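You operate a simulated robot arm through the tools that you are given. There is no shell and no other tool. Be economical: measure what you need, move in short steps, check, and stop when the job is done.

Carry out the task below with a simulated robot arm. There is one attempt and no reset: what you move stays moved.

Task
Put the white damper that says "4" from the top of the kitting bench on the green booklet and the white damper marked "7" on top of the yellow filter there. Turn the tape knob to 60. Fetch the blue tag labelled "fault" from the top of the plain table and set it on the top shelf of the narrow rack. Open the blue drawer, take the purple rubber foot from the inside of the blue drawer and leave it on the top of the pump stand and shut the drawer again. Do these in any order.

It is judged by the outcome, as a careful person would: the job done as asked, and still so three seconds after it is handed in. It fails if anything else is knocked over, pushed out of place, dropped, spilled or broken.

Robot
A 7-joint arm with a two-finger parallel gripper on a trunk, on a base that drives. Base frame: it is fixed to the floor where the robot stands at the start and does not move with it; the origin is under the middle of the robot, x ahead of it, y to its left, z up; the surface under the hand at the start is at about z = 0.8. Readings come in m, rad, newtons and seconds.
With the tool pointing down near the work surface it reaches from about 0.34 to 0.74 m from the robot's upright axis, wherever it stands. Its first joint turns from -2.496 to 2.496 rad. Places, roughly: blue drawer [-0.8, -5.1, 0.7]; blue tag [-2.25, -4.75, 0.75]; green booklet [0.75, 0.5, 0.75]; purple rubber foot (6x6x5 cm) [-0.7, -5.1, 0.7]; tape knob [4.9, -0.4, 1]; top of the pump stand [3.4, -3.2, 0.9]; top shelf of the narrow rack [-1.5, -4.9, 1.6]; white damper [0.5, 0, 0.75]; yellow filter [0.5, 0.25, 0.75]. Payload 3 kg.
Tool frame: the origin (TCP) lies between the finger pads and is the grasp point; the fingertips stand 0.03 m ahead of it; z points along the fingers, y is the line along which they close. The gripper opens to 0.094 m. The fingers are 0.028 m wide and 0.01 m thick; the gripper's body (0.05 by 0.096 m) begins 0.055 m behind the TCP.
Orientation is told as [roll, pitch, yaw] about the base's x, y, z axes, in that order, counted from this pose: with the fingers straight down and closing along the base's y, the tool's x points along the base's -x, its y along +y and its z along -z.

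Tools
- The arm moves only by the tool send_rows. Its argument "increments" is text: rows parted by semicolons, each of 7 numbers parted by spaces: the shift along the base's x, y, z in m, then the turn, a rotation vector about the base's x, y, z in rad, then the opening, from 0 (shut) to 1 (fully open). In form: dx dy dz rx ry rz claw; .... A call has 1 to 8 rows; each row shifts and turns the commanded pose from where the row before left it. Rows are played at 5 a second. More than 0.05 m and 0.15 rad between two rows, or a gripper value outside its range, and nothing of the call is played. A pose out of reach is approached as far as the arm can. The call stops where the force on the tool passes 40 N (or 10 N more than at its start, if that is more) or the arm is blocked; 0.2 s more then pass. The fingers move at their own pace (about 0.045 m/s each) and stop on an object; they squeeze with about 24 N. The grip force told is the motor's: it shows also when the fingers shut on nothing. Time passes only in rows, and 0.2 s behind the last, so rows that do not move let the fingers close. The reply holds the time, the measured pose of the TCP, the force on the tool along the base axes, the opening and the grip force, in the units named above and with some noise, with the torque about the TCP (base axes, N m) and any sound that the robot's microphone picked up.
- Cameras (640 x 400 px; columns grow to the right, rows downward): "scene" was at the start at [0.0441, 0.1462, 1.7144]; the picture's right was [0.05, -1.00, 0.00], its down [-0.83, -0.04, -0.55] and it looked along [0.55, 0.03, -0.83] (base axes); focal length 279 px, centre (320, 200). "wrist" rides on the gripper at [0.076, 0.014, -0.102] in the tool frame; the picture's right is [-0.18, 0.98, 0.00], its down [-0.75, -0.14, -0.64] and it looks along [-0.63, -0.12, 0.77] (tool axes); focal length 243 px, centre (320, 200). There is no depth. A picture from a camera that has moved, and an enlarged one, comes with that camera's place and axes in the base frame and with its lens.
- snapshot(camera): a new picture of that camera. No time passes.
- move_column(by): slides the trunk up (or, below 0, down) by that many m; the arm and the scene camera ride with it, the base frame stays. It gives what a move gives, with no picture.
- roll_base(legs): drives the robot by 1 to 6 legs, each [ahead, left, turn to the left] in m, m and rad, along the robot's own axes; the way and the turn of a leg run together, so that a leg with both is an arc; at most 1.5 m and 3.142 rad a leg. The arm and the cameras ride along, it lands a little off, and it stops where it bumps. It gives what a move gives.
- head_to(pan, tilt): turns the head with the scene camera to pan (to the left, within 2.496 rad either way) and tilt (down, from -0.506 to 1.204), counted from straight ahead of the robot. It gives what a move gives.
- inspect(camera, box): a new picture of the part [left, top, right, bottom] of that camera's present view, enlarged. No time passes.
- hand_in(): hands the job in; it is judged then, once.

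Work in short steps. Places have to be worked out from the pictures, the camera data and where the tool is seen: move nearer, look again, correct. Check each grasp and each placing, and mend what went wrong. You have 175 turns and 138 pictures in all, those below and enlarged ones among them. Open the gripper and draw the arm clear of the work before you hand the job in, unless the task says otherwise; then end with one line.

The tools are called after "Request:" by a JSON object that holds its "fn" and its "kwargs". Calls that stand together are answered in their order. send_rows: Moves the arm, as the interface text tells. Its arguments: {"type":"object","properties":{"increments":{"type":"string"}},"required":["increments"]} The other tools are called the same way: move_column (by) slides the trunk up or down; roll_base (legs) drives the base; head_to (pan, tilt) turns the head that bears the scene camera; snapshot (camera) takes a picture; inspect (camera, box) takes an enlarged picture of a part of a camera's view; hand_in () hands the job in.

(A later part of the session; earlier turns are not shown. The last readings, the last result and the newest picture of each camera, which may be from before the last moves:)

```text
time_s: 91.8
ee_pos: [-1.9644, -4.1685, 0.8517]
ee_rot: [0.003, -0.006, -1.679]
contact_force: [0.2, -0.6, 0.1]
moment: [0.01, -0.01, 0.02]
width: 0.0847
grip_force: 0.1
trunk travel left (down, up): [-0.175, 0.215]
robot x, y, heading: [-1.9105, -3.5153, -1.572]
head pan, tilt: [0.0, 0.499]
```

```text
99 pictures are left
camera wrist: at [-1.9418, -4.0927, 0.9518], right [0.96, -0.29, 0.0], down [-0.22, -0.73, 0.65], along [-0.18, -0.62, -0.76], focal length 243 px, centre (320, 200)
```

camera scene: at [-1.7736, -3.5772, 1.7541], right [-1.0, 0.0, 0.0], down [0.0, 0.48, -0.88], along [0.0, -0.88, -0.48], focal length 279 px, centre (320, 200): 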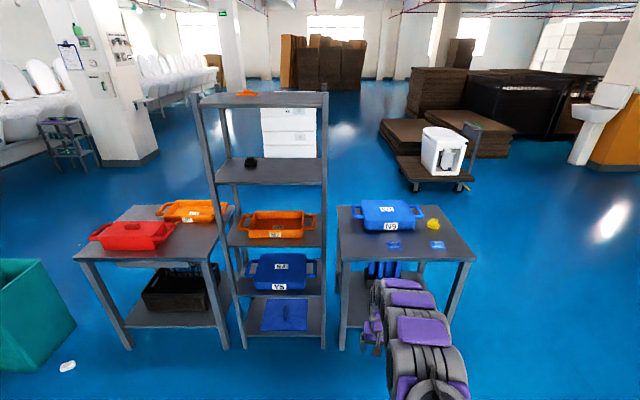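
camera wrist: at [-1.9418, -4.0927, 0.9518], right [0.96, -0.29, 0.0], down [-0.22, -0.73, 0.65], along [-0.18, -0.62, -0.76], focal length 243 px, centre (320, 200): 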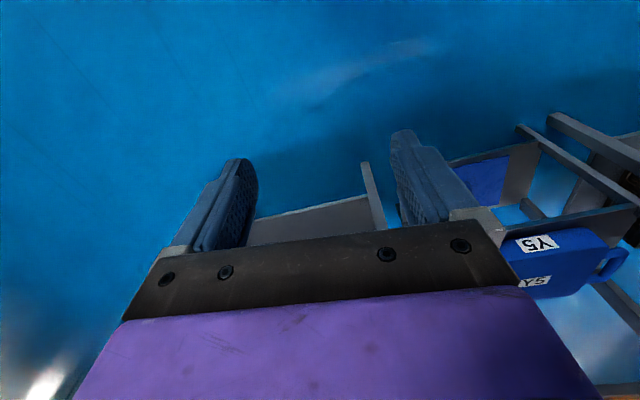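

Note: the arm retract was refused, yet the base drove; nothing registered contact, but I must check the bench when I return. I see the plain table with two blue tags; I'll first raise the hand, then inspect the tags.

Request:
{"fn": "send_rows", "kwargs": {"increments": "0 0 0.05 0 0 0 1; 0 0 0.05 0 0 0 1; 0 0 0.05 0 0 0 1; 0 0.02 0.04 0 0 0 1; 0 0.045 0 0 0 0 1; 0 0.045 0 0 0 0 1; 0 0.045 0 0 0 0 1; 0 0.045 0 0 0 0.1 1"}}

Request:
{"fn": "inspect", "kwargs": {"camera": "scene", "box": [330, 190, 490, 290]}}

Request:
{"fn": "inspect", "kwargs": {"camera": "scene", "box": [70, 80, 340, 250]}}

```text
time_s: 93.6
ee_pos: [-1.9657, -3.9662, 1.042]
ee_rot: [0.004, -0.008, -1.578]
contact_force: [-0.9, -0.1, 0.9]
moment: [0.03, 0.0, 0.01]
width: 0.094
grip_force: 0.0
trunk travel left (down, up): [-0.175, 0.215]
robot x, y, heading: [-1.9151, -3.5116, -1.566]
head pan, tilt: [0.0, 0.499]
```

```text
4.00 times, centred on (410, 240) of scene
camera zoom: at [-1.7736, -3.5732, 1.7544], right [-1.0, 0.0, 0.0], down [0.0, 0.48, -0.88], along [0.0, -0.88, -0.48], focal length 1115 px, centre (-40, 40)
```

zoom: 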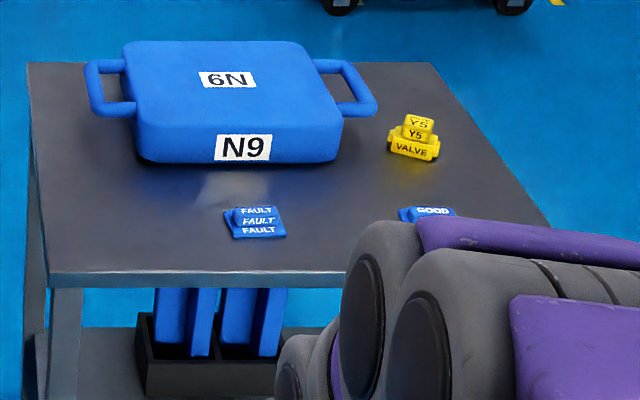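

```text
2.35 times, centred on (205, 165) of scene
camera zoom: at [-1.7736, -3.5732, 1.7544], right [-1.0, 0.0, 0.0], down [0.0, 0.48, -0.88], along [0.0, -0.88, -0.48], focal length 656 px, centre (591, 282)
```

zoom: 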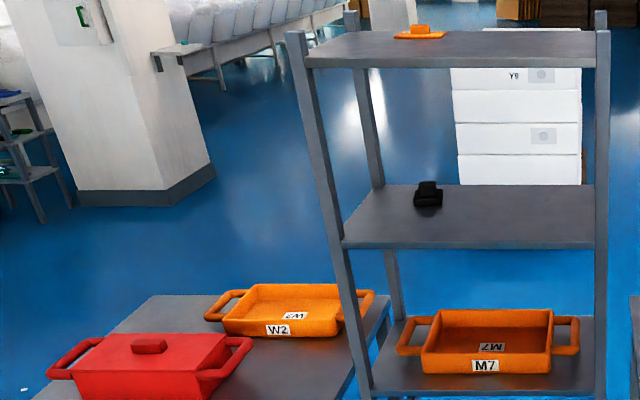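

The FAULT tag is at about (-2.18, -4.81). I'll drive up to the table and look down with the wrist camera.

Request:
{"fn": "roll_base", "kwargs": {"legs": [[0.68, -0.25, 0]]}}

Request:
{"fn": "snapshot", "kwargs": {"camera": "wrist"}}

```text
time_s: 97.5
ee_pos: [-2.199, -4.6489, 1.0402]
ee_rot: [0.002, -0.008, -1.564]
contact_force: [0.8, -0.9, -0.1]
moment: [0.02, 0.03, -0.04]
width: 0.0939
grip_force: 0.0
trunk travel left (down, up): [-0.175, 0.215]
robot x, y, heading: [-2.155, -4.1877, -1.554]
head pan, tilt: [0.0, 0.499]
```

```text
96 pictures are left
camera wrist: at [-2.1846, -4.5713, 1.1415], right [0.98, -0.18, 0.0], down [-0.14, -0.75, 0.65], along [-0.11, -0.64, -0.76], focal length 243 px, centre (320, 200)
```

wrist: 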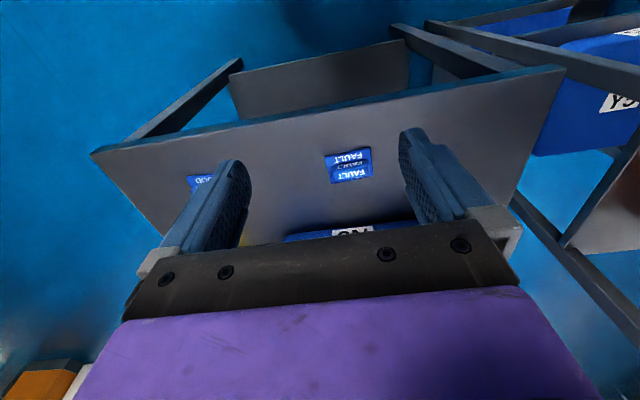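

Tag at (-2.174, -4.79). I'll move above it and lower to z≈0.93.

Request:
{"fn": "send_rows", "kwargs": {"increments": "0.012 -0.045 0 0 0 0 1; 0.012 -0.045 0 0 0 0 1; 0 -0.045 -0.02 0 0 0 1; 0 -0.005 -0.045 0 0 0 1; 0 0 -0.045 0 0 0 1"}}

Request:
{"fn": "snapshot", "kwargs": {"camera": "wrist"}}

Request:
{"fn": "inspect", "kwargs": {"camera": "wrist", "box": [240, 60, 400, 160]}}

```text
time_s: 98.7
ee_pos: [-2.1774, -4.7869, 0.9285]
ee_rot: [0.003, -0.007, -1.564]
contact_force: [-0.5, -0.1, 0.3]
moment: [0.0, -0.02, 0.01]
width: 0.094
grip_force: 0.1
trunk travel left (down, up): [-0.175, 0.215]
robot x, y, heading: [-2.1547, -4.191, -1.552]
head pan, tilt: [0.0, 0.499]
```

```text
95 pictures are left
camera wrist: at [-2.1634, -4.7092, 1.0295], right [0.98, -0.18, 0.0], down [-0.14, -0.75, 0.65], along [-0.11, -0.64, -0.76], focal length 243 px, centre (320, 200)
```

wrist: 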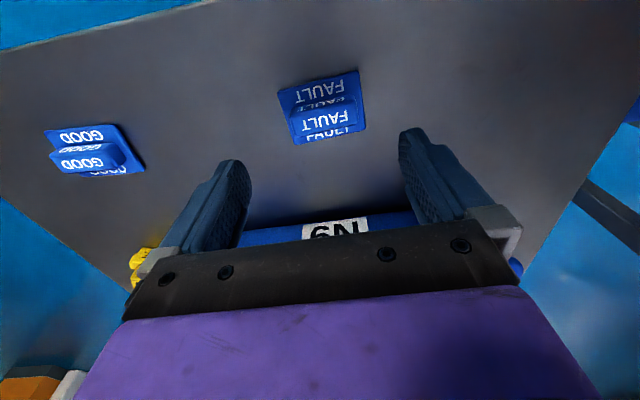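

```text
4.00 times, centred on (320, 110) of wrist
camera zoom: at [-2.1634, -4.7092, 1.0295], right [0.98, -0.18, 0.0], down [-0.14, -0.75, 0.65], along [-0.11, -0.64, -0.76], focal length 970 px, centre (320, 560)
```

zoom: 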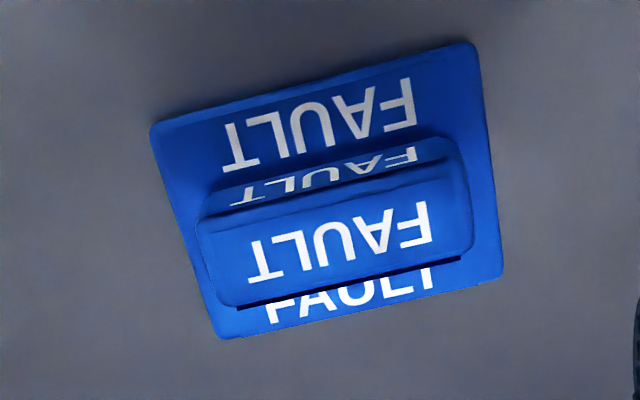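

The tag is a 73×53 mm plate with a 55×18 mm raised block; centre (-2.1735, -4.7925), yaw ≈ +0.055. I'll grip the block by its ends: align and lower to TCP z≈0.845.

Request:
{"fn": "send_rows", "kwargs": {"increments": "0.004 -0.0055 -0.03 0 0 0.048 1; 0 0 -0.03 0 0 0 1; 0 0 -0.018 0 0 0 1; 0 0 -0.005 0 0 0 1"}}

Request:
{"fn": "snapshot", "kwargs": {"camera": "wrist"}}

```text
time_s: 99.7
ee_pos: [-2.1723, -4.7918, 0.8488]
ee_rot: [0.003, -0.011, -1.516]
contact_force: [-0.1, 0.4, -1.1]
moment: [-0.02, 0.03, 0.02]
width: 0.0942
grip_force: 0.1
trunk travel left (down, up): [-0.175, 0.215]
robot x, y, heading: [-2.1557, -4.1905, -1.554]
head pan, tilt: [0.0, 0.499]
```

```text
93 pictures are left
camera wrist: at [-2.1606, -4.7137, 0.9498], right [0.99, -0.13, 0.0], down [-0.1, -0.75, 0.65], along [-0.08, -0.64, -0.76], focal length 243 px, centre (320, 200)
```

wrist: 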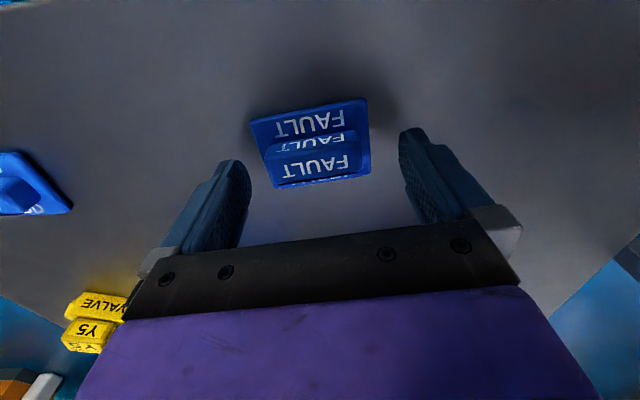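

Nearly aligned; shift 4 mm, lower 5 mm, and close.

Request:
{"fn": "send_rows", "kwargs": {"increments": "-0.003 0 -0.005 0 0 0 1; 0 0 0 0 0 0 0.3; 0 0 0 0 0 0 0.3; 0 0 0 0 0 0 0.3; 0 0 0 0 0 0 0.3; 0 0 0 0 0 0 0.3"}}

Request:
{"fn": "snapshot", "kwargs": {"camera": "wrist"}}

```text
time_s: 101.1
ee_pos: [-2.1759, -4.7922, 0.8434]
ee_rot: [0.005, -0.007, -1.514]
contact_force: [-0.2, -1.2, 1.2]
moment: [-0.02, 0.0, -0.03]
width: 0.0589
grip_force: 24.0
trunk travel left (down, up): [-0.175, 0.215]
robot x, y, heading: [-2.1565, -4.1897, -1.558]
head pan, tilt: [0.0, 0.499]
```

```text
92 pictures are left
camera wrist: at [-2.1641, -4.7142, 0.9445], right [0.99, -0.13, 0.0], down [-0.1, -0.75, 0.65], along [-0.08, -0.64, -0.76], focal length 243 px, centre (320, 200)
```

wrist: 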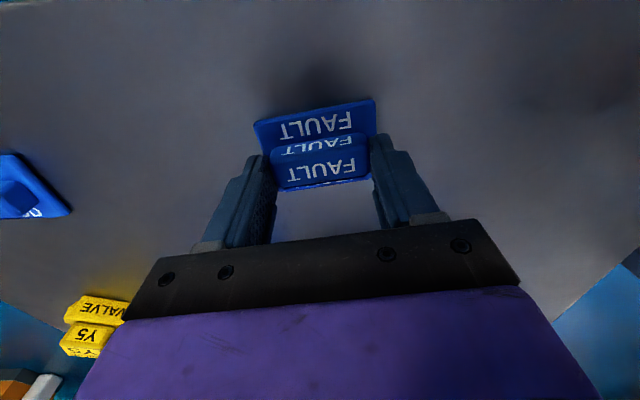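

Gripped. I'll lift and draw back from the table.

Request:
{"fn": "send_rows", "kwargs": {"increments": "0 0 0.03 0 0 0 0.3; 0 0 0.045 0 0 0 0.3; 0 0 0.045 0 0 0 0.3; 0 0 0.045 0 0 0 0.3; 0 0.035 0.03 0 0 0 0.3; 0 0.045 0.02 0 0 0 0.3; 0 0.045 0.02 0 0 0 0.3; 0 0.045 0.02 0 0 0 0.3"}}

Request:
{"fn": "move_column", "kwargs": {"by": 0.215}}

Request:
{"fn": "snapshot", "kwargs": {"camera": "wrist"}}

```text
time_s: 102.9
ee_pos: [-2.173, -4.6205, 1.0996]
ee_rot: [0.001, -0.013, -1.514]
contact_force: [1.0, -0.4, 0.1]
moment: [-0.03, -0.01, 0.01]
width: 0.0587
grip_force: 24.1
trunk travel left (down, up): [-0.175, 0.215]
robot x, y, heading: [-2.1538, -4.1923, -1.552]
head pan, tilt: [0.0, 0.499]
```

```text
time_s: 105.2
ee_pos: [-2.1727, -4.6216, 1.3135]
ee_rot: [0.004, -0.009, -1.516]
contact_force: [-0.2, 0.3, 0.1]
moment: [-0.01, 0.03, 0.03]
width: 0.0589
grip_force: 23.6
trunk travel left (down, up): [-0.39, 0.0]
robot x, y, heading: [-2.1556, -4.1889, -1.55]
head pan, tilt: [0.0, 0.499]
```

```text
91 pictures are left
camera wrist: at [-2.162, -4.5427, 1.4142], right [0.99, -0.13, 0.0], down [-0.1, -0.75, 0.65], along [-0.08, -0.64, -0.76], focal length 243 px, centre (320, 200)
```

wrist: 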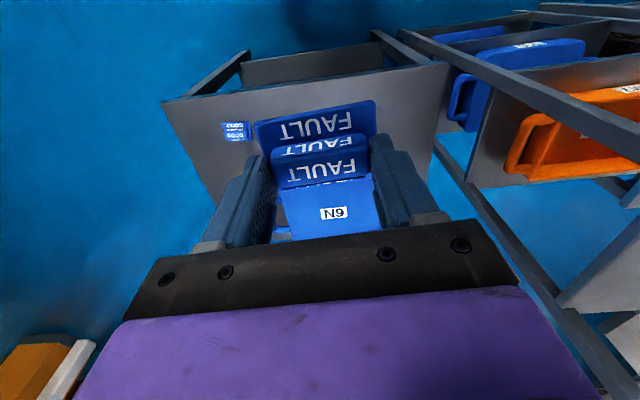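

The tag is firmly held. I'll back away and slide over in front of the rack, then look at the top shelf.

Request:
{"fn": "roll_base", "kwargs": {"legs": [[-0.4, 0, 0], [0, 0.6, 0]]}}

Request:
{"fn": "head_to", "kwargs": {"pan": 0.0, "tilt": 0.35}}

Request:
{"fn": "snapshot", "kwargs": {"camera": "scene"}}

```text
time_s: 110.6
ee_pos: [-1.5911, -4.211, 1.3129]
ee_rot: [0.008, -0.01, -1.507]
contact_force: [0.4, -0.2, 0.6]
moment: [-0.01, 0.0, 0.0]
width: 0.059
grip_force: 24.5
trunk travel left (down, up): [-0.39, 0.0]
robot x, y, heading: [-1.5739, -3.7805, -1.55]
head pan, tilt: [0.0, 0.499]
```

```text
time_s: 111.3
ee_pos: [-1.5909, -4.2108, 1.3143]
ee_rot: [0.004, -0.012, -1.507]
contact_force: [0.2, 0.3, -0.3]
moment: [0.0, 0.0, 0.04]
width: 0.0588
grip_force: 23.7
trunk travel left (down, up): [-0.39, 0.0]
robot x, y, heading: [-1.5751, -3.7775, -1.544]
head pan, tilt: [0.0, 0.351]
```

```text
90 pictures are left
camera scene: at [-1.4379, -3.844, 1.9833], right [-1.0, -0.02, 0.0], down [-0.01, 0.35, -0.94], along [0.02, -0.94, -0.35], focal length 279 px, centre (320, 200)
```

scene: 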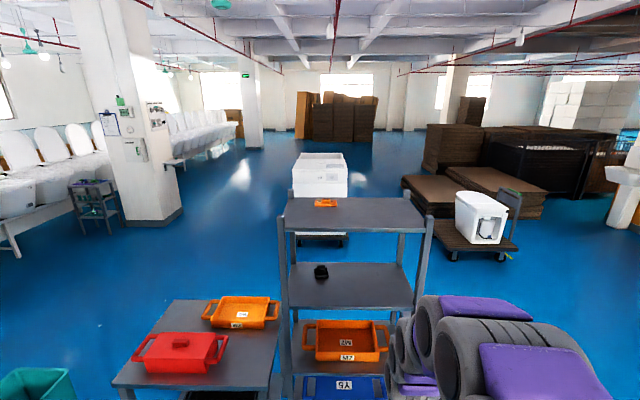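

Shelf estimated: x -1.78…-1.30, y -4.71…-5.02, z≈1.56–1.6. I'll raise the hand to z≈1.70 here in the clear.

Request:
{"fn": "send_rows", "kwargs": {"increments": "0 0 0.048 0 0 0 0.3; 0 0 0.048 0 0 0 0.3; 0 0 0.048 0 0 0 0.3; 0 0 0.048 0 0 0 0.3; 0 0 0.048 0 0 0 0.3; 0 0 0.048 0 0 0 0.3; 0 0 0.048 0 0 0 0.3; 0 0 0.048 0 0 0 0.3"}}

Request:
{"fn": "snapshot", "kwargs": {"camera": "wrist"}}

```text
time_s: 113.1
ee_pos: [-1.5865, -4.2098, 1.6757]
ee_rot: [0.001, -0.008, -1.508]
contact_force: [-0.4, -0.6, 0.2]
moment: [0.01, 0.0, 0.01]
width: 0.0588
grip_force: 24.7
out of reach, approached as far as the arm can: row 8
trunk travel left (down, up): [-0.39, 0.0]
robot x, y, heading: [-1.5669, -3.7801, -1.551]
head pan, tilt: [0.0, 0.351]
```

```text
89 pictures are left
camera wrist: at [-1.5752, -4.1319, 1.7767], right [0.99, -0.12, 0.0], down [-0.09, -0.76, 0.65], along [-0.08, -0.64, -0.76], focal length 243 px, centre (320, 200)
```

wrist: 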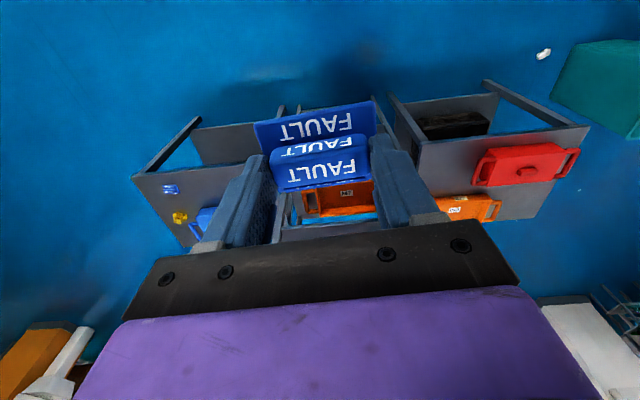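

The reach ceiling is about 1.676 here, enough if the shelf is ≤1.6. I'll drive 0.45 m closer with the hand high and check the shelf's height against the tag.

Request:
{"fn": "roll_base", "kwargs": {"legs": [[0.42, 0, 0]]}}

Request:
{"fn": "snapshot", "kwargs": {"camera": "wrist"}}

Request:
{"fn": "head_to", "kwargs": {"pan": 0.1, "tilt": 0.7}}

Request:
{"fn": "snapshot", "kwargs": {"camera": "scene"}}

```text
time_s: 115.7
ee_pos: [-1.5767, -4.6288, 1.6757]
ee_rot: [0.002, -0.011, -1.51]
contact_force: [-0.1, -0.1, -0.3]
moment: [0.03, -0.01, -0.04]
width: 0.0587
grip_force: 24.0
trunk travel left (down, up): [-0.39, 0.0]
robot x, y, heading: [-1.5619, -4.1946, -1.545]
head pan, tilt: [0.0, 0.351]
```

```text
88 pictures are left
camera wrist: at [-1.5667, -4.5501, 1.7763], right [0.99, -0.12, 0.0], down [-0.1, -0.75, 0.65], along [-0.08, -0.64, -0.76], focal length 243 px, centre (320, 200)
```

wrist: 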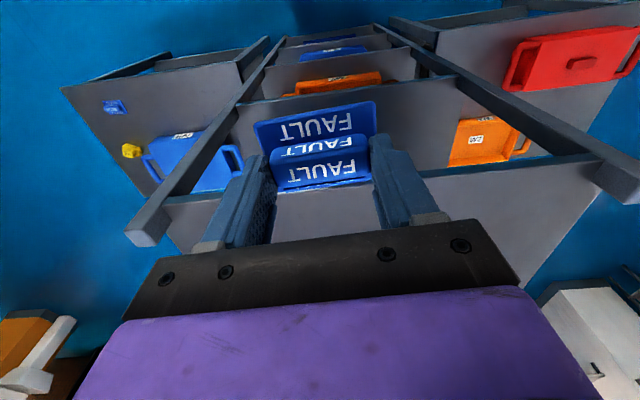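

```text
time_s: 116.5
ee_pos: [-1.5772, -4.6266, 1.6754]
ee_rot: [0.003, -0.009, -1.511]
contact_force: [1.1, -0.4, -0.9]
moment: [-0.02, 0.0, -0.03]
width: 0.0586
grip_force: 24.2
trunk travel left (down, up): [-0.39, 0.0]
robot x, y, heading: [-1.5622, -4.1973, -1.553]
head pan, tilt: [0.099, 0.7]
```

```text
87 pictures are left
camera scene: at [-1.413, -4.2524, 1.9516], right [-0.99, -0.12, 0.0], down [-0.08, 0.64, -0.76], along [0.09, -0.76, -0.64], focal length 279 px, centre (320, 200)
```

scene: 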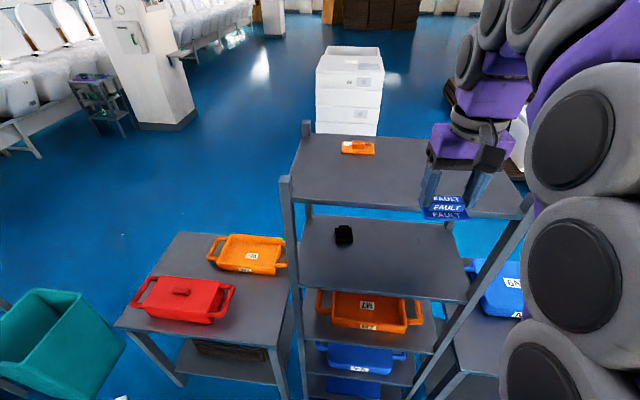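

Tag bottom (~1.633) is above the shelf (~1.56–1.6), and the lane between posts is clear. I'll drive the last 0.18 m.

Request:
{"fn": "roll_base", "kwargs": {"legs": [[0.18, 0, 0]]}}

Request:
{"fn": "snapshot", "kwargs": {"camera": "scene"}}

Request:
{"fn": "snapshot", "kwargs": {"camera": "wrist"}}

```text
time_s: 118.1
ee_pos: [-1.5746, -4.8101, 1.6753]
ee_rot: [0.001, -0.011, -1.511]
contact_force: [-0.3, -0.4, 0.0]
moment: [0.01, 0.02, 0.0]
width: 0.0587
grip_force: 23.5
trunk travel left (down, up): [-0.39, 0.0]
robot x, y, heading: [-1.5592, -4.3777, -1.552]
head pan, tilt: [0.099, 0.7]
```

```text
86 pictures are left
camera scene: at [-1.4087, -4.4341, 1.9515], right [-0.99, -0.12, 0.0], down [-0.08, 0.64, -0.76], along [0.09, -0.76, -0.65], focal length 279 px, centre (320, 200)
```

scene: 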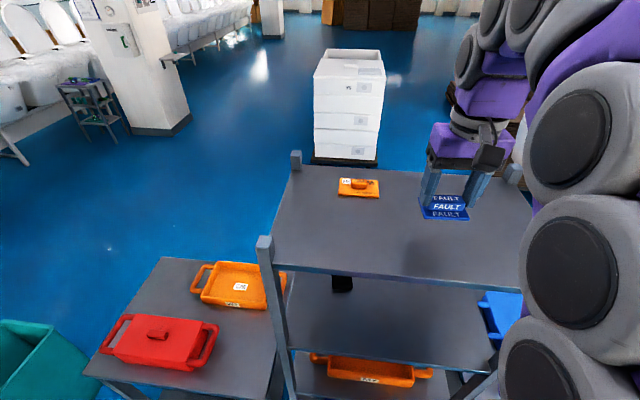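

```text
85 pictures are left
camera wrist: at [-1.5629, -4.732, 1.7763], right [0.99, -0.13, 0.0], down [-0.1, -0.75, 0.65], along [-0.08, -0.64, -0.76], focal length 243 px, centre (320, 200)
```

wrist: 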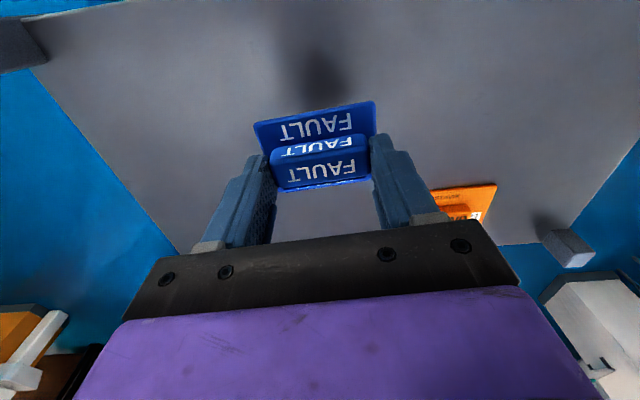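

The tag is over the shelf with margin. I'll lower in small steps until contact.

Request:
{"fn": "send_rows", "kwargs": {"increments": "0 0 -0.015 0 0 0 0.3; 0 0 -0.015 0 0 0 0.3; 0 0 -0.01 0 0 0 0.3; 0 0 -0.01 0 0 0 0.3; 0 0 0 0 0 0 0.3"}}

Request:
{"fn": "snapshot", "kwargs": {"camera": "wrist"}}

```text
time_s: 119.3
ee_pos: [-1.5745, -4.8097, 1.6248]
ee_rot: [0.002, -0.011, -1.512]
contact_force: [0.0, -0.1, -1.0]
moment: [0.0, -0.01, 0.0]
width: 0.0587
grip_force: 23.5
trunk travel left (down, up): [-0.39, 0.0]
robot x, y, heading: [-1.5569, -4.3808, -1.552]
head pan, tilt: [0.099, 0.7]
```

```text
84 pictures are left
camera wrist: at [-1.5636, -4.7317, 1.7254], right [0.99, -0.13, 0.0], down [-0.1, -0.75, 0.65], along [-0.08, -0.64, -0.76], focal length 243 px, centre (320, 200)
```

wrist: 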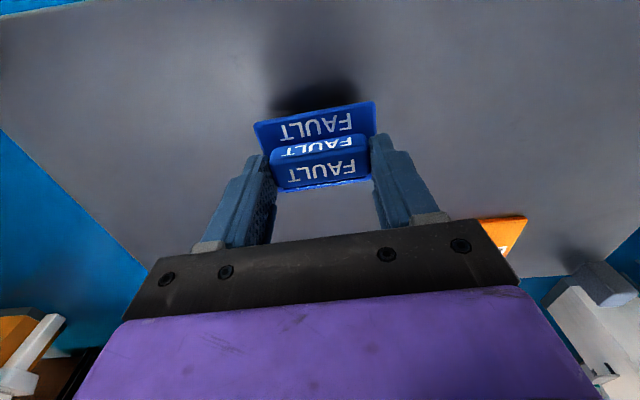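

Shadow is converging; a bit further.

Request:
{"fn": "send_rows", "kwargs": {"increments": "0 0 -0.006 0 0 0 0.3; 0 0 -0.006 0 0 0 0.3; 0 0 -0.004 0 0 0 0.3; 0 0 -0.003 0 0 0 0.3; 0 0 0 0 0 0 0.3"}}

```text
time_s: 120.5
ee_pos: [-1.5738, -4.8099, 1.6061]
ee_rot: [0.002, -0.011, -1.511]
contact_force: [-1.1, -0.2, -0.9]
moment: [-0.04, 0.04, 0.0]
width: 0.0586
grip_force: 24.4
trunk travel left (down, up): [-0.39, 0.0]
robot x, y, heading: [-1.5594, -4.3828, -1.549]
head pan, tilt: [0.099, 0.7]
```

Still free; continue in 2–3 mm steps.

Request:
{"fn": "send_rows", "kwargs": {"increments": "0 0 -0.003 0 0 0 0.3; 0 0 -0.003 0 0 0 0.3; 0 0 -0.002 0 0 0 0.3; 0 0 0 0 0 0 0.3"}}

Request:
{"fn": "snapshot", "kwargs": {"camera": "wrist"}}

```text
time_s: 121.5
ee_pos: [-1.5741, -4.809, 1.599]
ee_rot: [0.002, -0.013, -1.511]
contact_force: [-1.4, -2.4, 18.9]
moment: [-0.19, 0.04, 0.0]
width: 0.0589
grip_force: 23.7
trunk travel left (down, up): [-0.39, 0.0]
robot x, y, heading: [-1.5547, -4.3821, -1.55]
head pan, tilt: [0.099, 0.7]
```

```text
83 pictures are left
camera wrist: at [-1.5633, -4.7304, 1.6998], right [0.99, -0.13, 0.0], down [-0.1, -0.75, 0.65], along [-0.08, -0.65, -0.76], focal length 243 px, centre (320, 200)
```

wrist: 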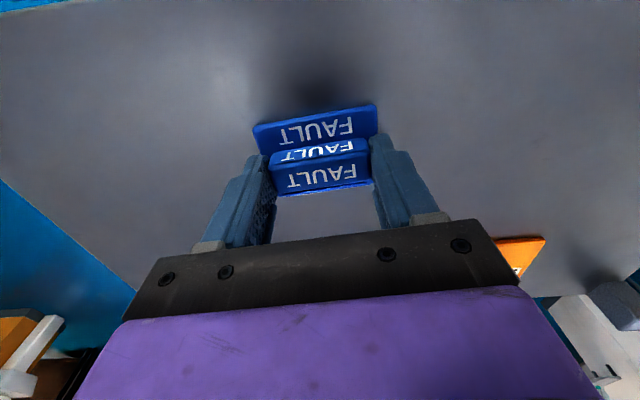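

Contact at 1.599 (19 N). I'll release with slight relief and rise.

Request:
{"fn": "send_rows", "kwargs": {"increments": "0 0 0.001 0 0 0 0.6; 0 0 0 0 0 0 0.75; 0 0 0 0 0 0 0.9; 0 0 0 0 0 0 1; 0 0 0.02 0 0 0 1; 0 0 0.03 0 0 0 1; 0 0 0.02 0 0 0 1"}}

Request:
{"fn": "snapshot", "kwargs": {"camera": "wrist"}}

```text
time_s: 123.1
ee_pos: [-1.5734, -4.8083, 1.6679]
ee_rot: [0.003, -0.01, -1.512]
contact_force: [0.0, 0.4, 0.0]
moment: [0.02, 0.03, -0.01]
width: 0.094
grip_force: 0.1
trunk travel left (down, up): [-0.39, 0.0]
robot x, y, heading: [-1.559, -4.3784, -1.549]
head pan, tilt: [0.099, 0.7]
```

```text
82 pictures are left
camera wrist: at [-1.5625, -4.7316, 1.7701], right [0.99, -0.13, 0.0], down [-0.1, -0.76, 0.65], along [-0.08, -0.64, -0.76], focal length 243 px, centre (320, 200)
```

wrist: 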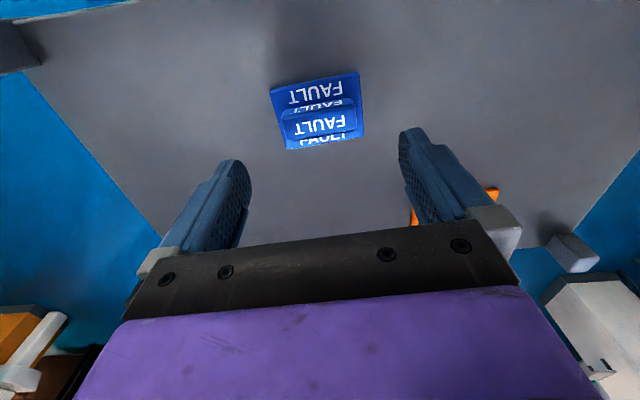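

The tag is resting on the top shelf. I'll back straight out and look for the blue drawer.

Request:
{"fn": "roll_base", "kwargs": {"legs": [[-0.7, 0, 0], [0, 0.7, 0]]}}

Request:
{"fn": "head_to", "kwargs": {"pan": 0.0, "tilt": 0.7}}

Request:
{"fn": "snapshot", "kwargs": {"camera": "scene"}}

```text
time_s: 130.4
ee_pos: [-0.9012, -4.0879, 1.6696]
ee_rot: [0.007, -0.01, -1.512]
contact_force: [0.1, 0.5, -0.3]
moment: [0.0, 0.04, -0.03]
width: 0.0939
grip_force: 0.1
trunk travel left (down, up): [-0.39, 0.0]
robot x, y, heading: [-0.8773, -3.6615, -1.544]
head pan, tilt: [0.099, 0.7]
```

```text
time_s: 131.0
ee_pos: [-0.8915, -4.0882, 1.6701]
ee_rot: [0.001, -0.009, -1.512]
contact_force: [-0.3, 0.6, -0.4]
moment: [-0.05, 0.0, 0.02]
width: 0.0943
grip_force: 0.0
trunk travel left (down, up): [-0.39, 0.0]
robot x, y, heading: [-0.8748, -3.6621, -1.55]
head pan, tilt: [0.0, 0.7]
```

```text
81 pictures are left
camera scene: at [-0.7295, -3.7127, 1.951], right [-1.0, -0.02, 0.0], down [-0.02, 0.65, -0.76], along [0.01, -0.76, -0.65], focal length 279 px, centre (320, 200)
```

scene: 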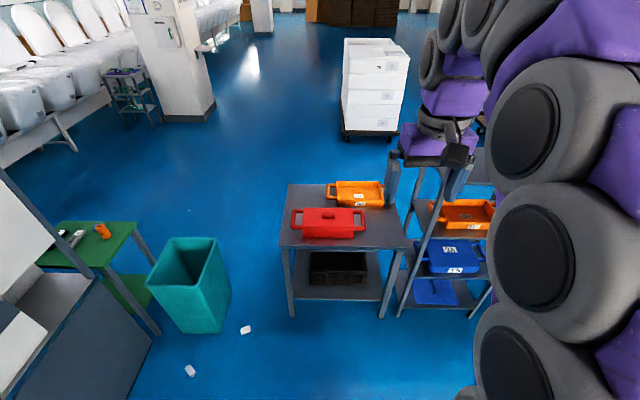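

No drawer is visible from this side; at z≈0.7 it must be beneath this table's top, perhaps facing the far side. I'll enlarge the table.

Request:
{"fn": "inspect", "kwargs": {"camera": "scene", "box": [260, 170, 420, 330]}}

```text
2.50 times, centred on (340, 250) of scene
camera zoom: at [-0.7295, -3.7127, 1.951], right [-1.0, -0.02, 0.0], down [-0.02, 0.65, -0.76], along [0.01, -0.76, -0.65], focal length 697 px, centre (270, 75)
```

zoom: 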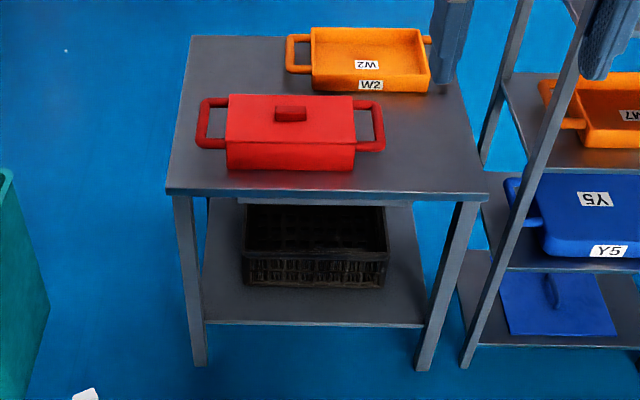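

Nothing opens on this side, so I'll go round the west end to look from the south side.

Request:
{"fn": "roll_base", "kwargs": {"legs": [[0, -1.2, -0.02], [0, -1.2, 0], [1.25, 0, 0], [1.2, 0, 0], [0, 0, 1.571]]}}

Request:
{"fn": "head_to", "kwargs": {"pan": 0.0, "tilt": 0.5}}

Request:
{"fn": "snapshot", "kwargs": {"camera": "scene"}}

```text
time_s: 158.3
ee_pos: [-2.8143, -6.2144, 1.6687]
ee_rot: [0.004, -0.011, 0.035]
contact_force: [0.0, 0.4, -0.6]
moment: [0.01, -0.02, 0.02]
width: 0.0938
grip_force: 0.1
trunk travel left (down, up): [-0.39, 0.0]
robot x, y, heading: [-3.2392, -6.1905, 0.0]
head pan, tilt: [0.0, 0.7]
```

```text
time_s: 159.1
ee_pos: [-2.8161, -6.2161, 1.6704]
ee_rot: [0.007, -0.01, 0.036]
contact_force: [0.2, 0.6, 0.3]
moment: [-0.03, 0.02, 0.0]
width: 0.0939
grip_force: 0.0
trunk travel left (down, up): [-0.39, 0.0]
robot x, y, heading: [-3.2419, -6.182, 0.004]
head pan, tilt: [0.0, 0.499]
```

```text
79 pictures are left
camera scene: at [-3.18, -6.047, 1.9692], right [0.0, -1.0, 0.0], down [-0.48, 0.0, -0.88], along [0.88, 0.0, -0.48], focal length 279 px, centre (320, 200)
```

scene: 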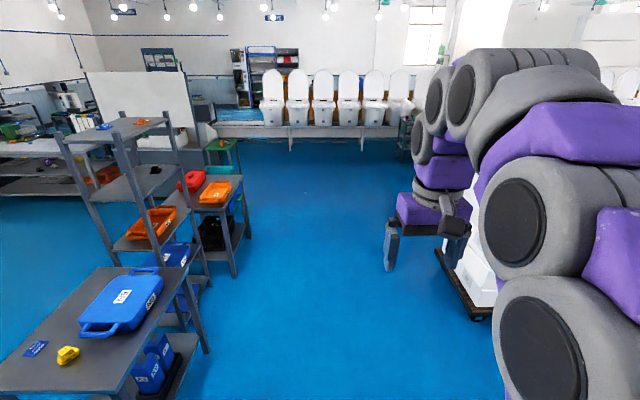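

Lane is clear. I'll drive east 2.4 m and face north toward the table.

Request:
{"fn": "roll_base", "kwargs": {"legs": [[1.2, 0, 0], [1.2, 0, 0], [0, 0, 1.571]]}}

Request:
{"fn": "move_column", "kwargs": {"by": -0.215}}

Request:
{"fn": "snapshot", "kwargs": {"camera": "scene"}}

```text
time_s: 174.7
ee_pos: [-0.8103, -5.7706, 1.6701]
ee_rot: [0.005, -0.011, 1.612]
contact_force: [0.4, 0.3, -0.7]
moment: [0.02, 0.03, 0.0]
width: 0.094
grip_force: 0.1
trunk travel left (down, up): [-0.39, 0.0]
robot x, y, heading: [-0.8394, -6.2, 1.578]
head pan, tilt: [0.0, 0.499]
```

```text
time_s: 177.0
ee_pos: [-0.8094, -5.7715, 1.4558]
ee_rot: [0.005, -0.012, 1.613]
contact_force: [0.1, -0.3, 0.0]
moment: [-0.03, 0.0, 0.01]
width: 0.0936
grip_force: 0.1
trunk travel left (down, up): [-0.175, 0.215]
robot x, y, heading: [-0.8344, -6.1994, 1.579]
head pan, tilt: [0.0, 0.499]
```

```text
78 pictures are left
camera scene: at [-0.978, -6.1341, 1.7544], right [1.0, 0.01, 0.0], down [0.0, -0.48, -0.88], along [0.0, 0.88, -0.48], focal length 279 px, centre (320, 200)
```

scene: 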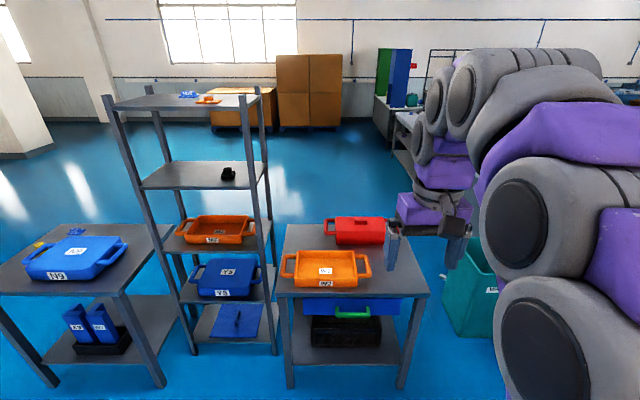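

The blue drawer with a green handle is under this table, facing me. I'll enlarge it.

Request:
{"fn": "inspect", "kwargs": {"camera": "scene", "box": [270, 260, 440, 366]}}

```text
3.76 times, centred on (355, 313) of scene
camera zoom: at [-0.978, -6.1341, 1.7544], right [1.0, 0.01, 0.0], down [0.0, -0.48, -0.88], along [0.0, 0.88, -0.48], focal length 1049 px, centre (188, -225)
```

zoom: 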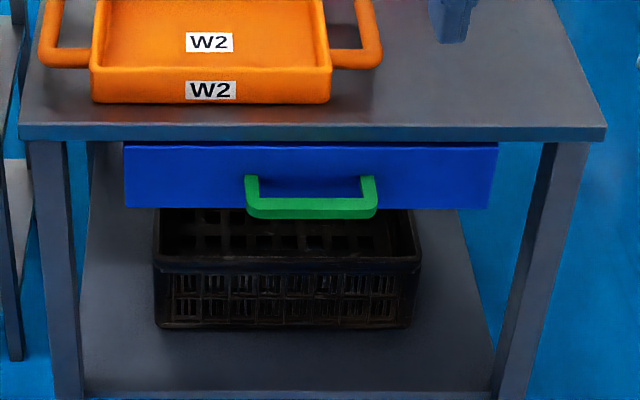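

Handle bar: centre ≈(-0.83, -5.29, 0.71), along x; drawer front x -1.05…-0.61. I'll grip the bar with the tool tilted forward and fingers closing across it, so I first lower the hand and turn it about the vertical.

Request:
{"fn": "send_rows", "kwargs": {"increments": "0 0 -0.045 0 0 -0.149 1; 0 0 -0.045 0 0 -0.149 1; 0 0 -0.045 0 0 -0.149 1; 0 0 -0.045 0 0 -0.149 1; 0 0 -0.045 0 0 -0.149 1; 0 0 -0.045 0 0 -0.149 1; 0 0 -0.045 0 0 -0.149 1; 0 0 -0.045 0 0 -0.149 1"}}

Request:
{"fn": "send_rows", "kwargs": {"increments": "0 0 0 0 0 -0.149 1; 0 0 0 0 0 -0.149 1; 0 0 0 0 0 -0.12 1; 0 0 0 0.149 0 0 1; 0 0 0 0.149 0 0 1; 0 0 0 0.149 0 0 1; 0 0 0 0.149 0 0 1; 0 0 0 0.149 0 0 1"}}

```text
time_s: 178.8
ee_pos: [-0.8078, -5.7719, 1.0944]
ee_rot: [0.004, -0.013, 0.419]
contact_force: [0.6, 0.2, 0.1]
moment: [0.01, -0.02, -0.01]
width: 0.0942
grip_force: 0.0
trunk travel left (down, up): [-0.175, 0.215]
robot x, y, heading: [-0.8356, -6.199, 1.572]
head pan, tilt: [0.0, 0.499]
```

```text
time_s: 180.6
ee_pos: [-0.7989, -5.6768, 1.1253]
ee_rot: [0.745, -0.01, -0.006]
contact_force: [-0.1, -0.7, 0.0]
moment: [0.01, 0.0, -0.02]
width: 0.094
grip_force: 0.1
out of reach, approached as far as the arm can: row 6, 7, 8
trunk travel left (down, up): [-0.175, 0.215]
robot x, y, heading: [-0.8365, -6.1978, 1.579]
head pan, tilt: [0.0, 0.499]
```

Tilting needs more extension; I'll reach forward and down while tilting further to about 1.1 rad.

Request:
{"fn": "send_rows", "kwargs": {"increments": "0 0.04 -0.02 0 0 0 1; 0 0.04 -0.02 0 0 0 1; 0 0.04 -0.02 0.1 0 0 1; 0 0.03 -0.03 0.1 0 0 1; 0 0.02 -0.04 0.1 0 0 1; 0 0 -0.04 0.05 0 0 1; 0 0 -0.04 0 0 0 1; 0 0 -0.04 0 0 0 1"}}

Request:
{"fn": "snapshot", "kwargs": {"camera": "wrist"}}

Request:
{"fn": "snapshot", "kwargs": {"camera": "scene"}}

```text
time_s: 182.4
ee_pos: [-0.799, -5.5065, 0.8733]
ee_rot: [1.099, -0.01, -0.011]
contact_force: [0.1, 0.3, -0.4]
moment: [0.01, -0.02, -0.06]
width: 0.0942
grip_force: 0.0
trunk travel left (down, up): [-0.175, 0.215]
robot x, y, heading: [-0.8351, -6.2022, 1.579]
head pan, tilt: [0.0, 0.499]
```

```text
76 pictures are left
camera wrist: at [-0.8753, -5.5902, 0.9314], right [0.18, 0.44, 0.88], down [0.75, -0.64, 0.17], along [0.64, 0.62, -0.45], focal length 243 px, centre (320, 200)
```

wrist: 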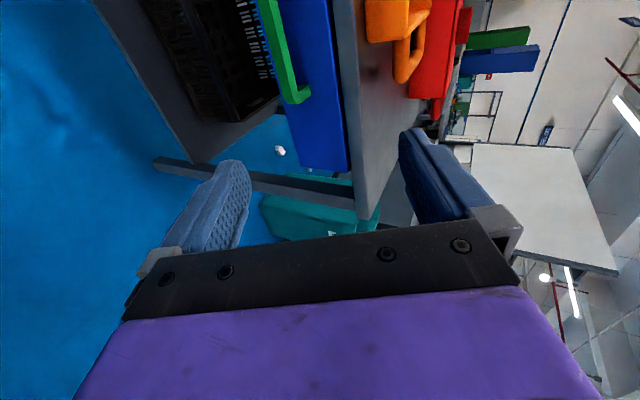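

```text
75 pictures are left
camera scene: at [-0.9785, -6.1307, 1.7541], right [1.0, 0.01, 0.0], down [0.0, -0.48, -0.88], along [0.0, 0.88, -0.48], focal length 279 px, centre (320, 200)
```

scene: 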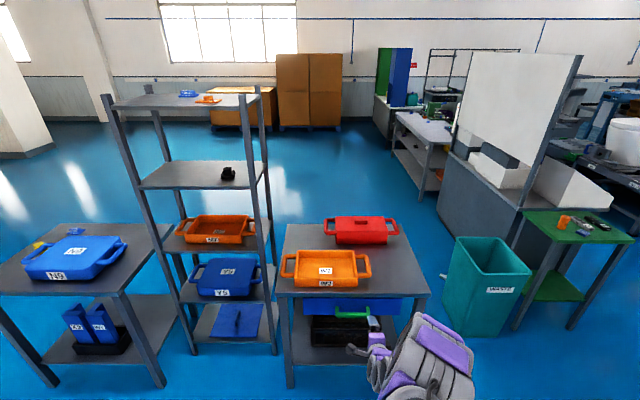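

I can see the bar end, consistent with z≈0.72. I'll close the fingers to half, drive 0.1 m nearer, and lower to a pre-grasp point.

Request:
{"fn": "roll_base", "kwargs": {"legs": [[0.11, 0, 0]]}}

Request:
{"fn": "send_rows", "kwargs": {"increments": "-0.015 0 -0.035 0 0 0 0.6; -0.015 0 -0.035 0 0 0 0.55; 0 0 -0.025 0 0 0 0.55"}}

Request:
{"fn": "snapshot", "kwargs": {"camera": "wrist"}}

Request:
{"fn": "inspect", "kwargs": {"camera": "scene", "box": [270, 280, 470, 400]}}

```text
time_s: 183.6
ee_pos: [-0.7997, -5.3961, 0.8733]
ee_rot: [1.098, -0.009, -0.008]
contact_force: [0.1, 0.5, 0.0]
moment: [0.02, -0.04, -0.02]
width: 0.0942
grip_force: 0.0
trunk travel left (down, up): [-0.175, 0.215]
robot x, y, heading: [-0.8359, -6.0907, 1.567]
head pan, tilt: [0.0, 0.499]
```

```text
time_s: 184.4
ee_pos: [-0.8291, -5.3995, 0.7786]
ee_rot: [1.101, -0.008, -0.01]
contact_force: [-0.3, -0.2, -0.2]
moment: [0.02, 0.0, -0.02]
width: 0.0516
grip_force: 0.1
trunk travel left (down, up): [-0.175, 0.215]
robot x, y, heading: [-0.8388, -6.0896, 1.573]
head pan, tilt: [0.0, 0.499]
```

```text
74 pictures are left
camera wrist: at [-0.9058, -5.4821, 0.8359], right [0.18, 0.44, 0.88], down [0.75, -0.64, 0.17], along [0.64, 0.62, -0.45], focal length 243 px, centre (320, 200)
```

wrist: 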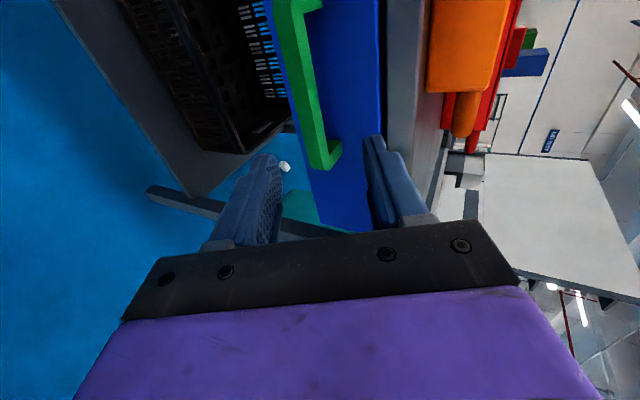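

```text
3.20 times, centred on (370, 340) of scene
camera zoom: at [-0.9803, -6.021, 1.754], right [1.0, 0.0, 0.0], down [0.0, -0.48, -0.88], along [0.0, 0.88, -0.48], focal length 892 px, centre (160, -248)
```

zoom: 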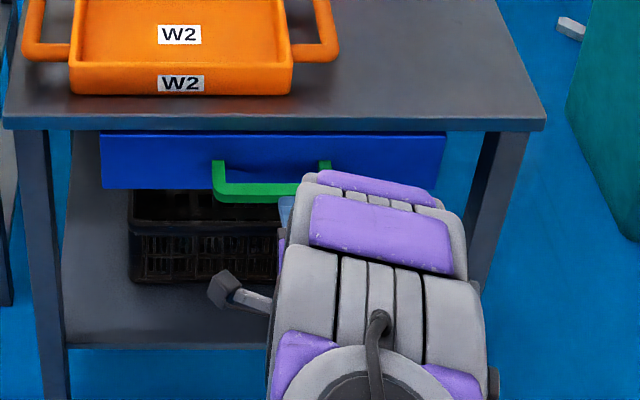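

The bar projects to z≈0.712, so I shift 1 cm down across the tool and approach along the tool axis, stopping ~3 cm short to look.

Request:
{"fn": "send_rows", "kwargs": {"increments": "0 -0.005 -0.0094 0 0 0 0.6; 0 0.036 -0.018 0 0 0 0.6; 0 0.036 -0.018 0 0 0 0.6; 0 0 0 0 0 0 0.6"}}

Request:
{"fn": "snapshot", "kwargs": {"camera": "wrist"}}

Request:
{"fn": "inspect", "kwargs": {"camera": "scene", "box": [270, 280, 430, 380]}}

```text
time_s: 185.4
ee_pos: [-0.8277, -5.3305, 0.736]
ee_rot: [1.1, -0.009, -0.013]
contact_force: [0.1, 1.1, 0.6]
moment: [0.02, 0.03, -0.03]
width: 0.0565
grip_force: 0.2
trunk travel left (down, up): [-0.175, 0.215]
robot x, y, heading: [-0.8341, -6.0852, 1.57]
head pan, tilt: [0.0, 0.499]
```

```text
72 pictures are left
camera wrist: at [-0.9041, -5.4143, 0.7935], right [0.18, 0.44, 0.88], down [0.74, -0.64, 0.17], along [0.64, 0.62, -0.45], focal length 243 px, centre (320, 200)
```

wrist: 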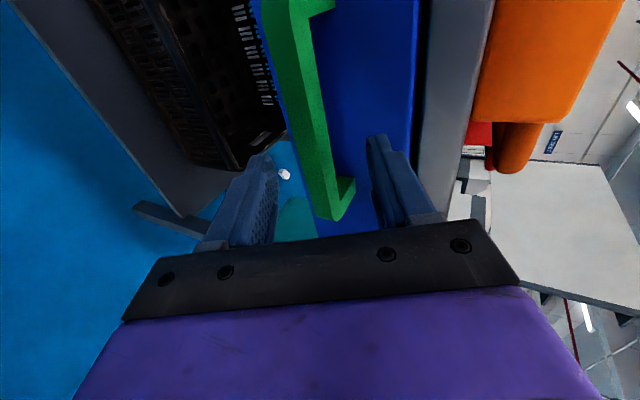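

```text
4.00 times, centred on (350, 330) of scene
camera zoom: at [-0.9788, -6.0213, 1.7542], right [1.0, 0.0, 0.0], down [0.0, -0.48, -0.88], along [0.0, 0.88, -0.48], focal length 1115 px, centre (200, -320)
```

zoom: 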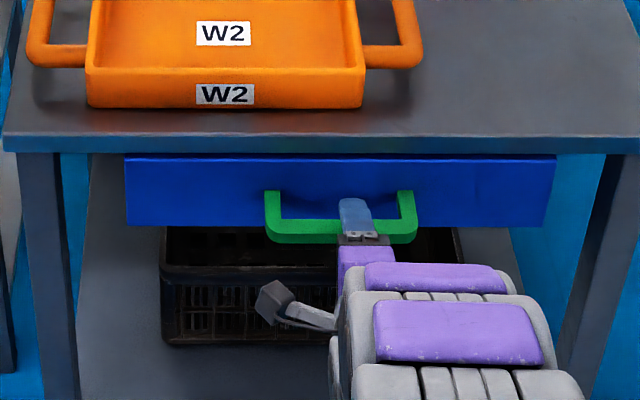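

The bar lies between the fingertips. I'll advance the last 3 cm along the tool and close.

Request:
{"fn": "send_rows", "kwargs": {"increments": "0 0.014 -0.009 0 0 0 0.6; 0 0.013 -0.008 0 0 0 0.6; 0 0 0 0 0 0 0; 0 0 0 0 0 0 0; 0 0 0 0 0 0 0; 0 0 0 0 0 0 0"}}

Request:
{"fn": "snapshot", "kwargs": {"camera": "wrist"}}

```text
time_s: 186.8
ee_pos: [-0.8281, -5.3037, 0.7181]
ee_rot: [1.101, -0.011, -0.01]
contact_force: [-0.4, -1.2, -2.3]
moment: [-0.06, 0.56, -0.55]
width: 0.0177
grip_force: 44.6
trunk travel left (down, up): [-0.175, 0.215]
robot x, y, heading: [-0.8326, -6.0863, 1.574]
head pan, tilt: [0.0, 0.499]
```

```text
70 pictures are left
camera wrist: at [-0.9046, -5.3875, 0.7758], right [0.18, 0.44, 0.88], down [0.74, -0.64, 0.17], along [0.64, 0.62, -0.45], focal length 243 px, centre (320, 200)
```

wrist: 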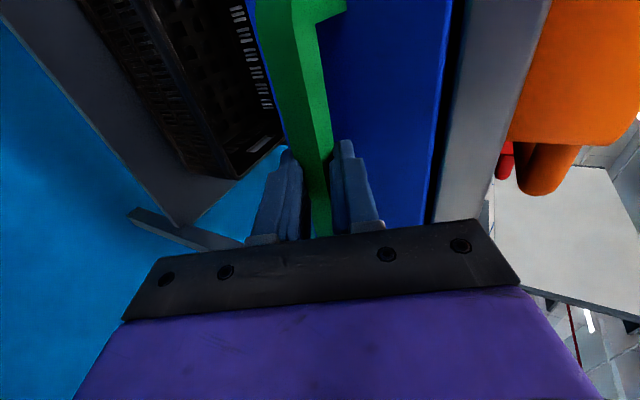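

The bar is gripped. I'll pull the drawer by rolling back 0.12 m and check.

Request:
{"fn": "roll_base", "kwargs": {"legs": [[-0.12, 0, 0]]}}

Request:
{"fn": "inspect", "kwargs": {"camera": "scene", "box": [270, 260, 470, 385]}}

```text
time_s: 188.0
ee_pos: [-0.829, -5.4224, 0.7195]
ee_rot: [1.098, -0.009, -0.008]
contact_force: [5.9, -1.5, -3.4]
moment: [0.11, 0.3, -0.85]
width: 0.0177
grip_force: 45.0
trunk travel left (down, up): [-0.175, 0.215]
robot x, y, heading: [-0.8355, -6.2046, 1.583]
head pan, tilt: [0.0, 0.499]
```

```text
3.20 times, centred on (370, 322) of scene
camera zoom: at [-0.9757, -6.1389, 1.7543], right [1.0, 0.01, 0.0], down [0.0, -0.48, -0.88], along [-0.01, 0.88, -0.48], focal length 892 px, centre (160, -192)
```

zoom: 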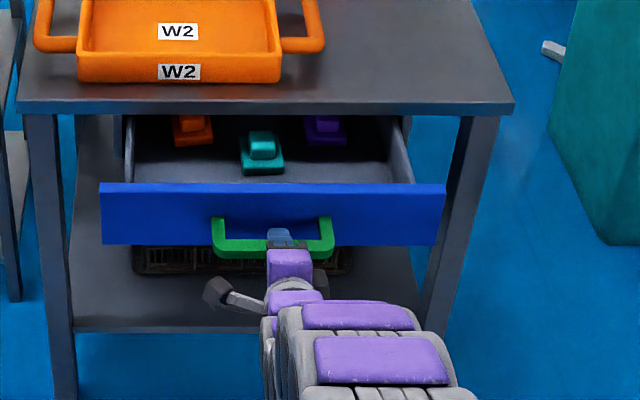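

The drawer opens smoothly; the purple foot is at the rear right (y≈-5.22 now). I'll pull another 0.14 m.

Request:
{"fn": "roll_base", "kwargs": {"legs": [[-0.14, 0, 0]]}}

Request:
{"fn": "inspect", "kwargs": {"camera": "scene", "box": [270, 240, 470, 365]}}

```text
time_s: 189.3
ee_pos: [-0.8273, -5.5634, 0.7194]
ee_rot: [1.1, -0.009, -0.012]
contact_force: [-3.0, -1.3, -18.1]
moment: [-0.09, 0.87, -0.17]
width: 0.0176
grip_force: 45.6
trunk travel left (down, up): [-0.175, 0.215]
robot x, y, heading: [-0.8371, -6.3433, 1.575]
head pan, tilt: [0.0, 0.499]
```

```text
3.20 times, centred on (370, 302) of scene
camera zoom: at [-0.9782, -6.2746, 1.7537], right [1.0, 0.0, 0.0], down [0.0, -0.48, -0.88], along [0.0, 0.88, -0.48], focal length 892 px, centre (160, -128)
```

zoom: 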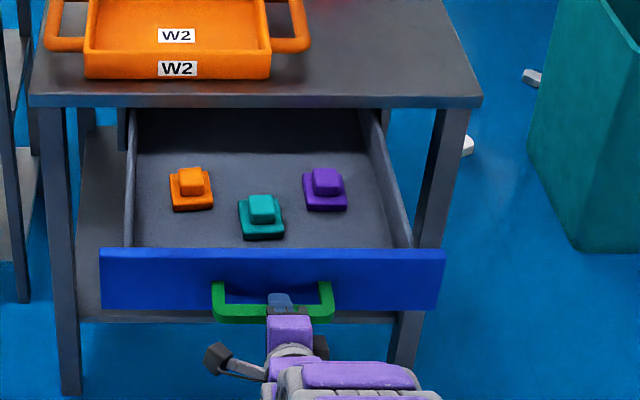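

The drawer is open 0.26 m; the purple foot is at about (-0.73, -5.327), clear of the table edge. I'll release the handle and withdraw along the tool axis.

Request:
{"fn": "send_rows", "kwargs": {"increments": "0 0 0 0 0 0 0.5; 0 0 0 0 0 0 0.6; 0 0 0 0 0 0 0.65; 0 -0.03 0.015 0 0 0 0.65; 0 -0.04 0.02 0 0 0 0.65; 0 -0.02 0.045 0 0 0 0.65; 0 0 0.048 0 0 0 0.7; 0 0 0.048 0 0 0 0.8"}}

Request:
{"fn": "send_rows", "kwargs": {"increments": "0 0 0.045 -0.14 0 0 0.9; 0 0 0.045 -0.14 0 0 1; 0 0 0.045 -0.14 0 0 1; 0 0.02 0.04 -0.14 0 0 1; 0 0.02 0.02 -0.14 0 0 1; 0 0.02 0 -0.14 0 0 1; 0 0.02 0 -0.14 0 0 1; 0 0.02 0 -0.12 0 0 1"}}

```text
time_s: 191.2
ee_pos: [-0.8273, -5.6593, 0.8994]
ee_rot: [1.106, -0.008, -0.011]
contact_force: [0.1, -0.1, -0.9]
moment: [-0.01, -0.01, -0.02]
width: 0.0751
grip_force: 0.0
trunk travel left (down, up): [-0.175, 0.215]
robot x, y, heading: [-0.8349, -6.3479, 1.578]
head pan, tilt: [0.0, 0.499]
```

```text
time_s: 192.9
ee_pos: [-0.8061, -5.602, 1.0805]
ee_rot: [-0.039, -0.019, 0.002]
contact_force: [-2.6, 4.8, 12.9]
moment: [-0.33, -0.11, 0.02]
width: 0.0942
grip_force: 0.1
out of reach, approached as far as the arm can: row 8
trunk travel left (down, up): [-0.175, 0.215]
robot x, y, heading: [-0.8363, -6.3403, 1.579]
head pan, tilt: [0.0, 0.499]
```

Handle released. I'll rotate the hand back (closing along x, camera on the south side).

Request:
{"fn": "send_rows", "kwargs": {"increments": "0 -0.02 0 0 0 0.149 1; 0 -0.02 0 0.03 0 0.149 1; 0 0 0 0 0 0.149 1; 0 0 0 0 0 0.149 1; 0 0 0 0 0 0.149 1; 0 0 0 0 0 0.149 1; 0 0 0 0 0 0.149 1; 0 0 0 0 0 0.149 1"}}

Request:
{"fn": "send_rows", "kwargs": {"increments": "0 -0.03 0 0 0 0.149 1; 0 -0.03 0 0 0 0.149 1; 0 0 0 0 0 0.08 1; 0 0 0 0 0 0 1"}}

Request:
{"fn": "snapshot", "kwargs": {"camera": "scene"}}

```text
refused: row 2 steps farther than a row can; nothing moved
```

```text
time_s: 193.9
ee_pos: [-0.8056, -5.6587, 1.0923]
ee_rot: [0.004, -0.014, 0.384]
contact_force: [-0.7, 0.0, 0.3]
moment: [0.0, 0.01, 0.03]
width: 0.094
grip_force: 0.1
trunk travel left (down, up): [-0.175, 0.215]
robot x, y, heading: [-0.8356, -6.3426, 1.577]
head pan, tilt: [0.0, 0.499]
```

```text
67 pictures are left
camera scene: at [-0.977, -6.2795, 1.7542], right [1.0, 0.0, 0.0], down [0.0, -0.48, -0.88], along [0.0, 0.88, -0.48], focal length 279 px, centre (320, 200)
```

scene: 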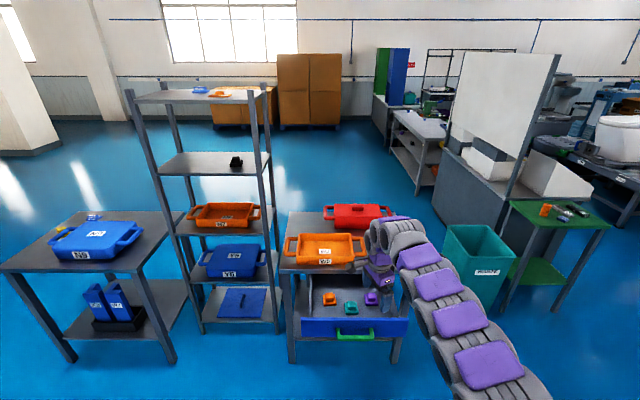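

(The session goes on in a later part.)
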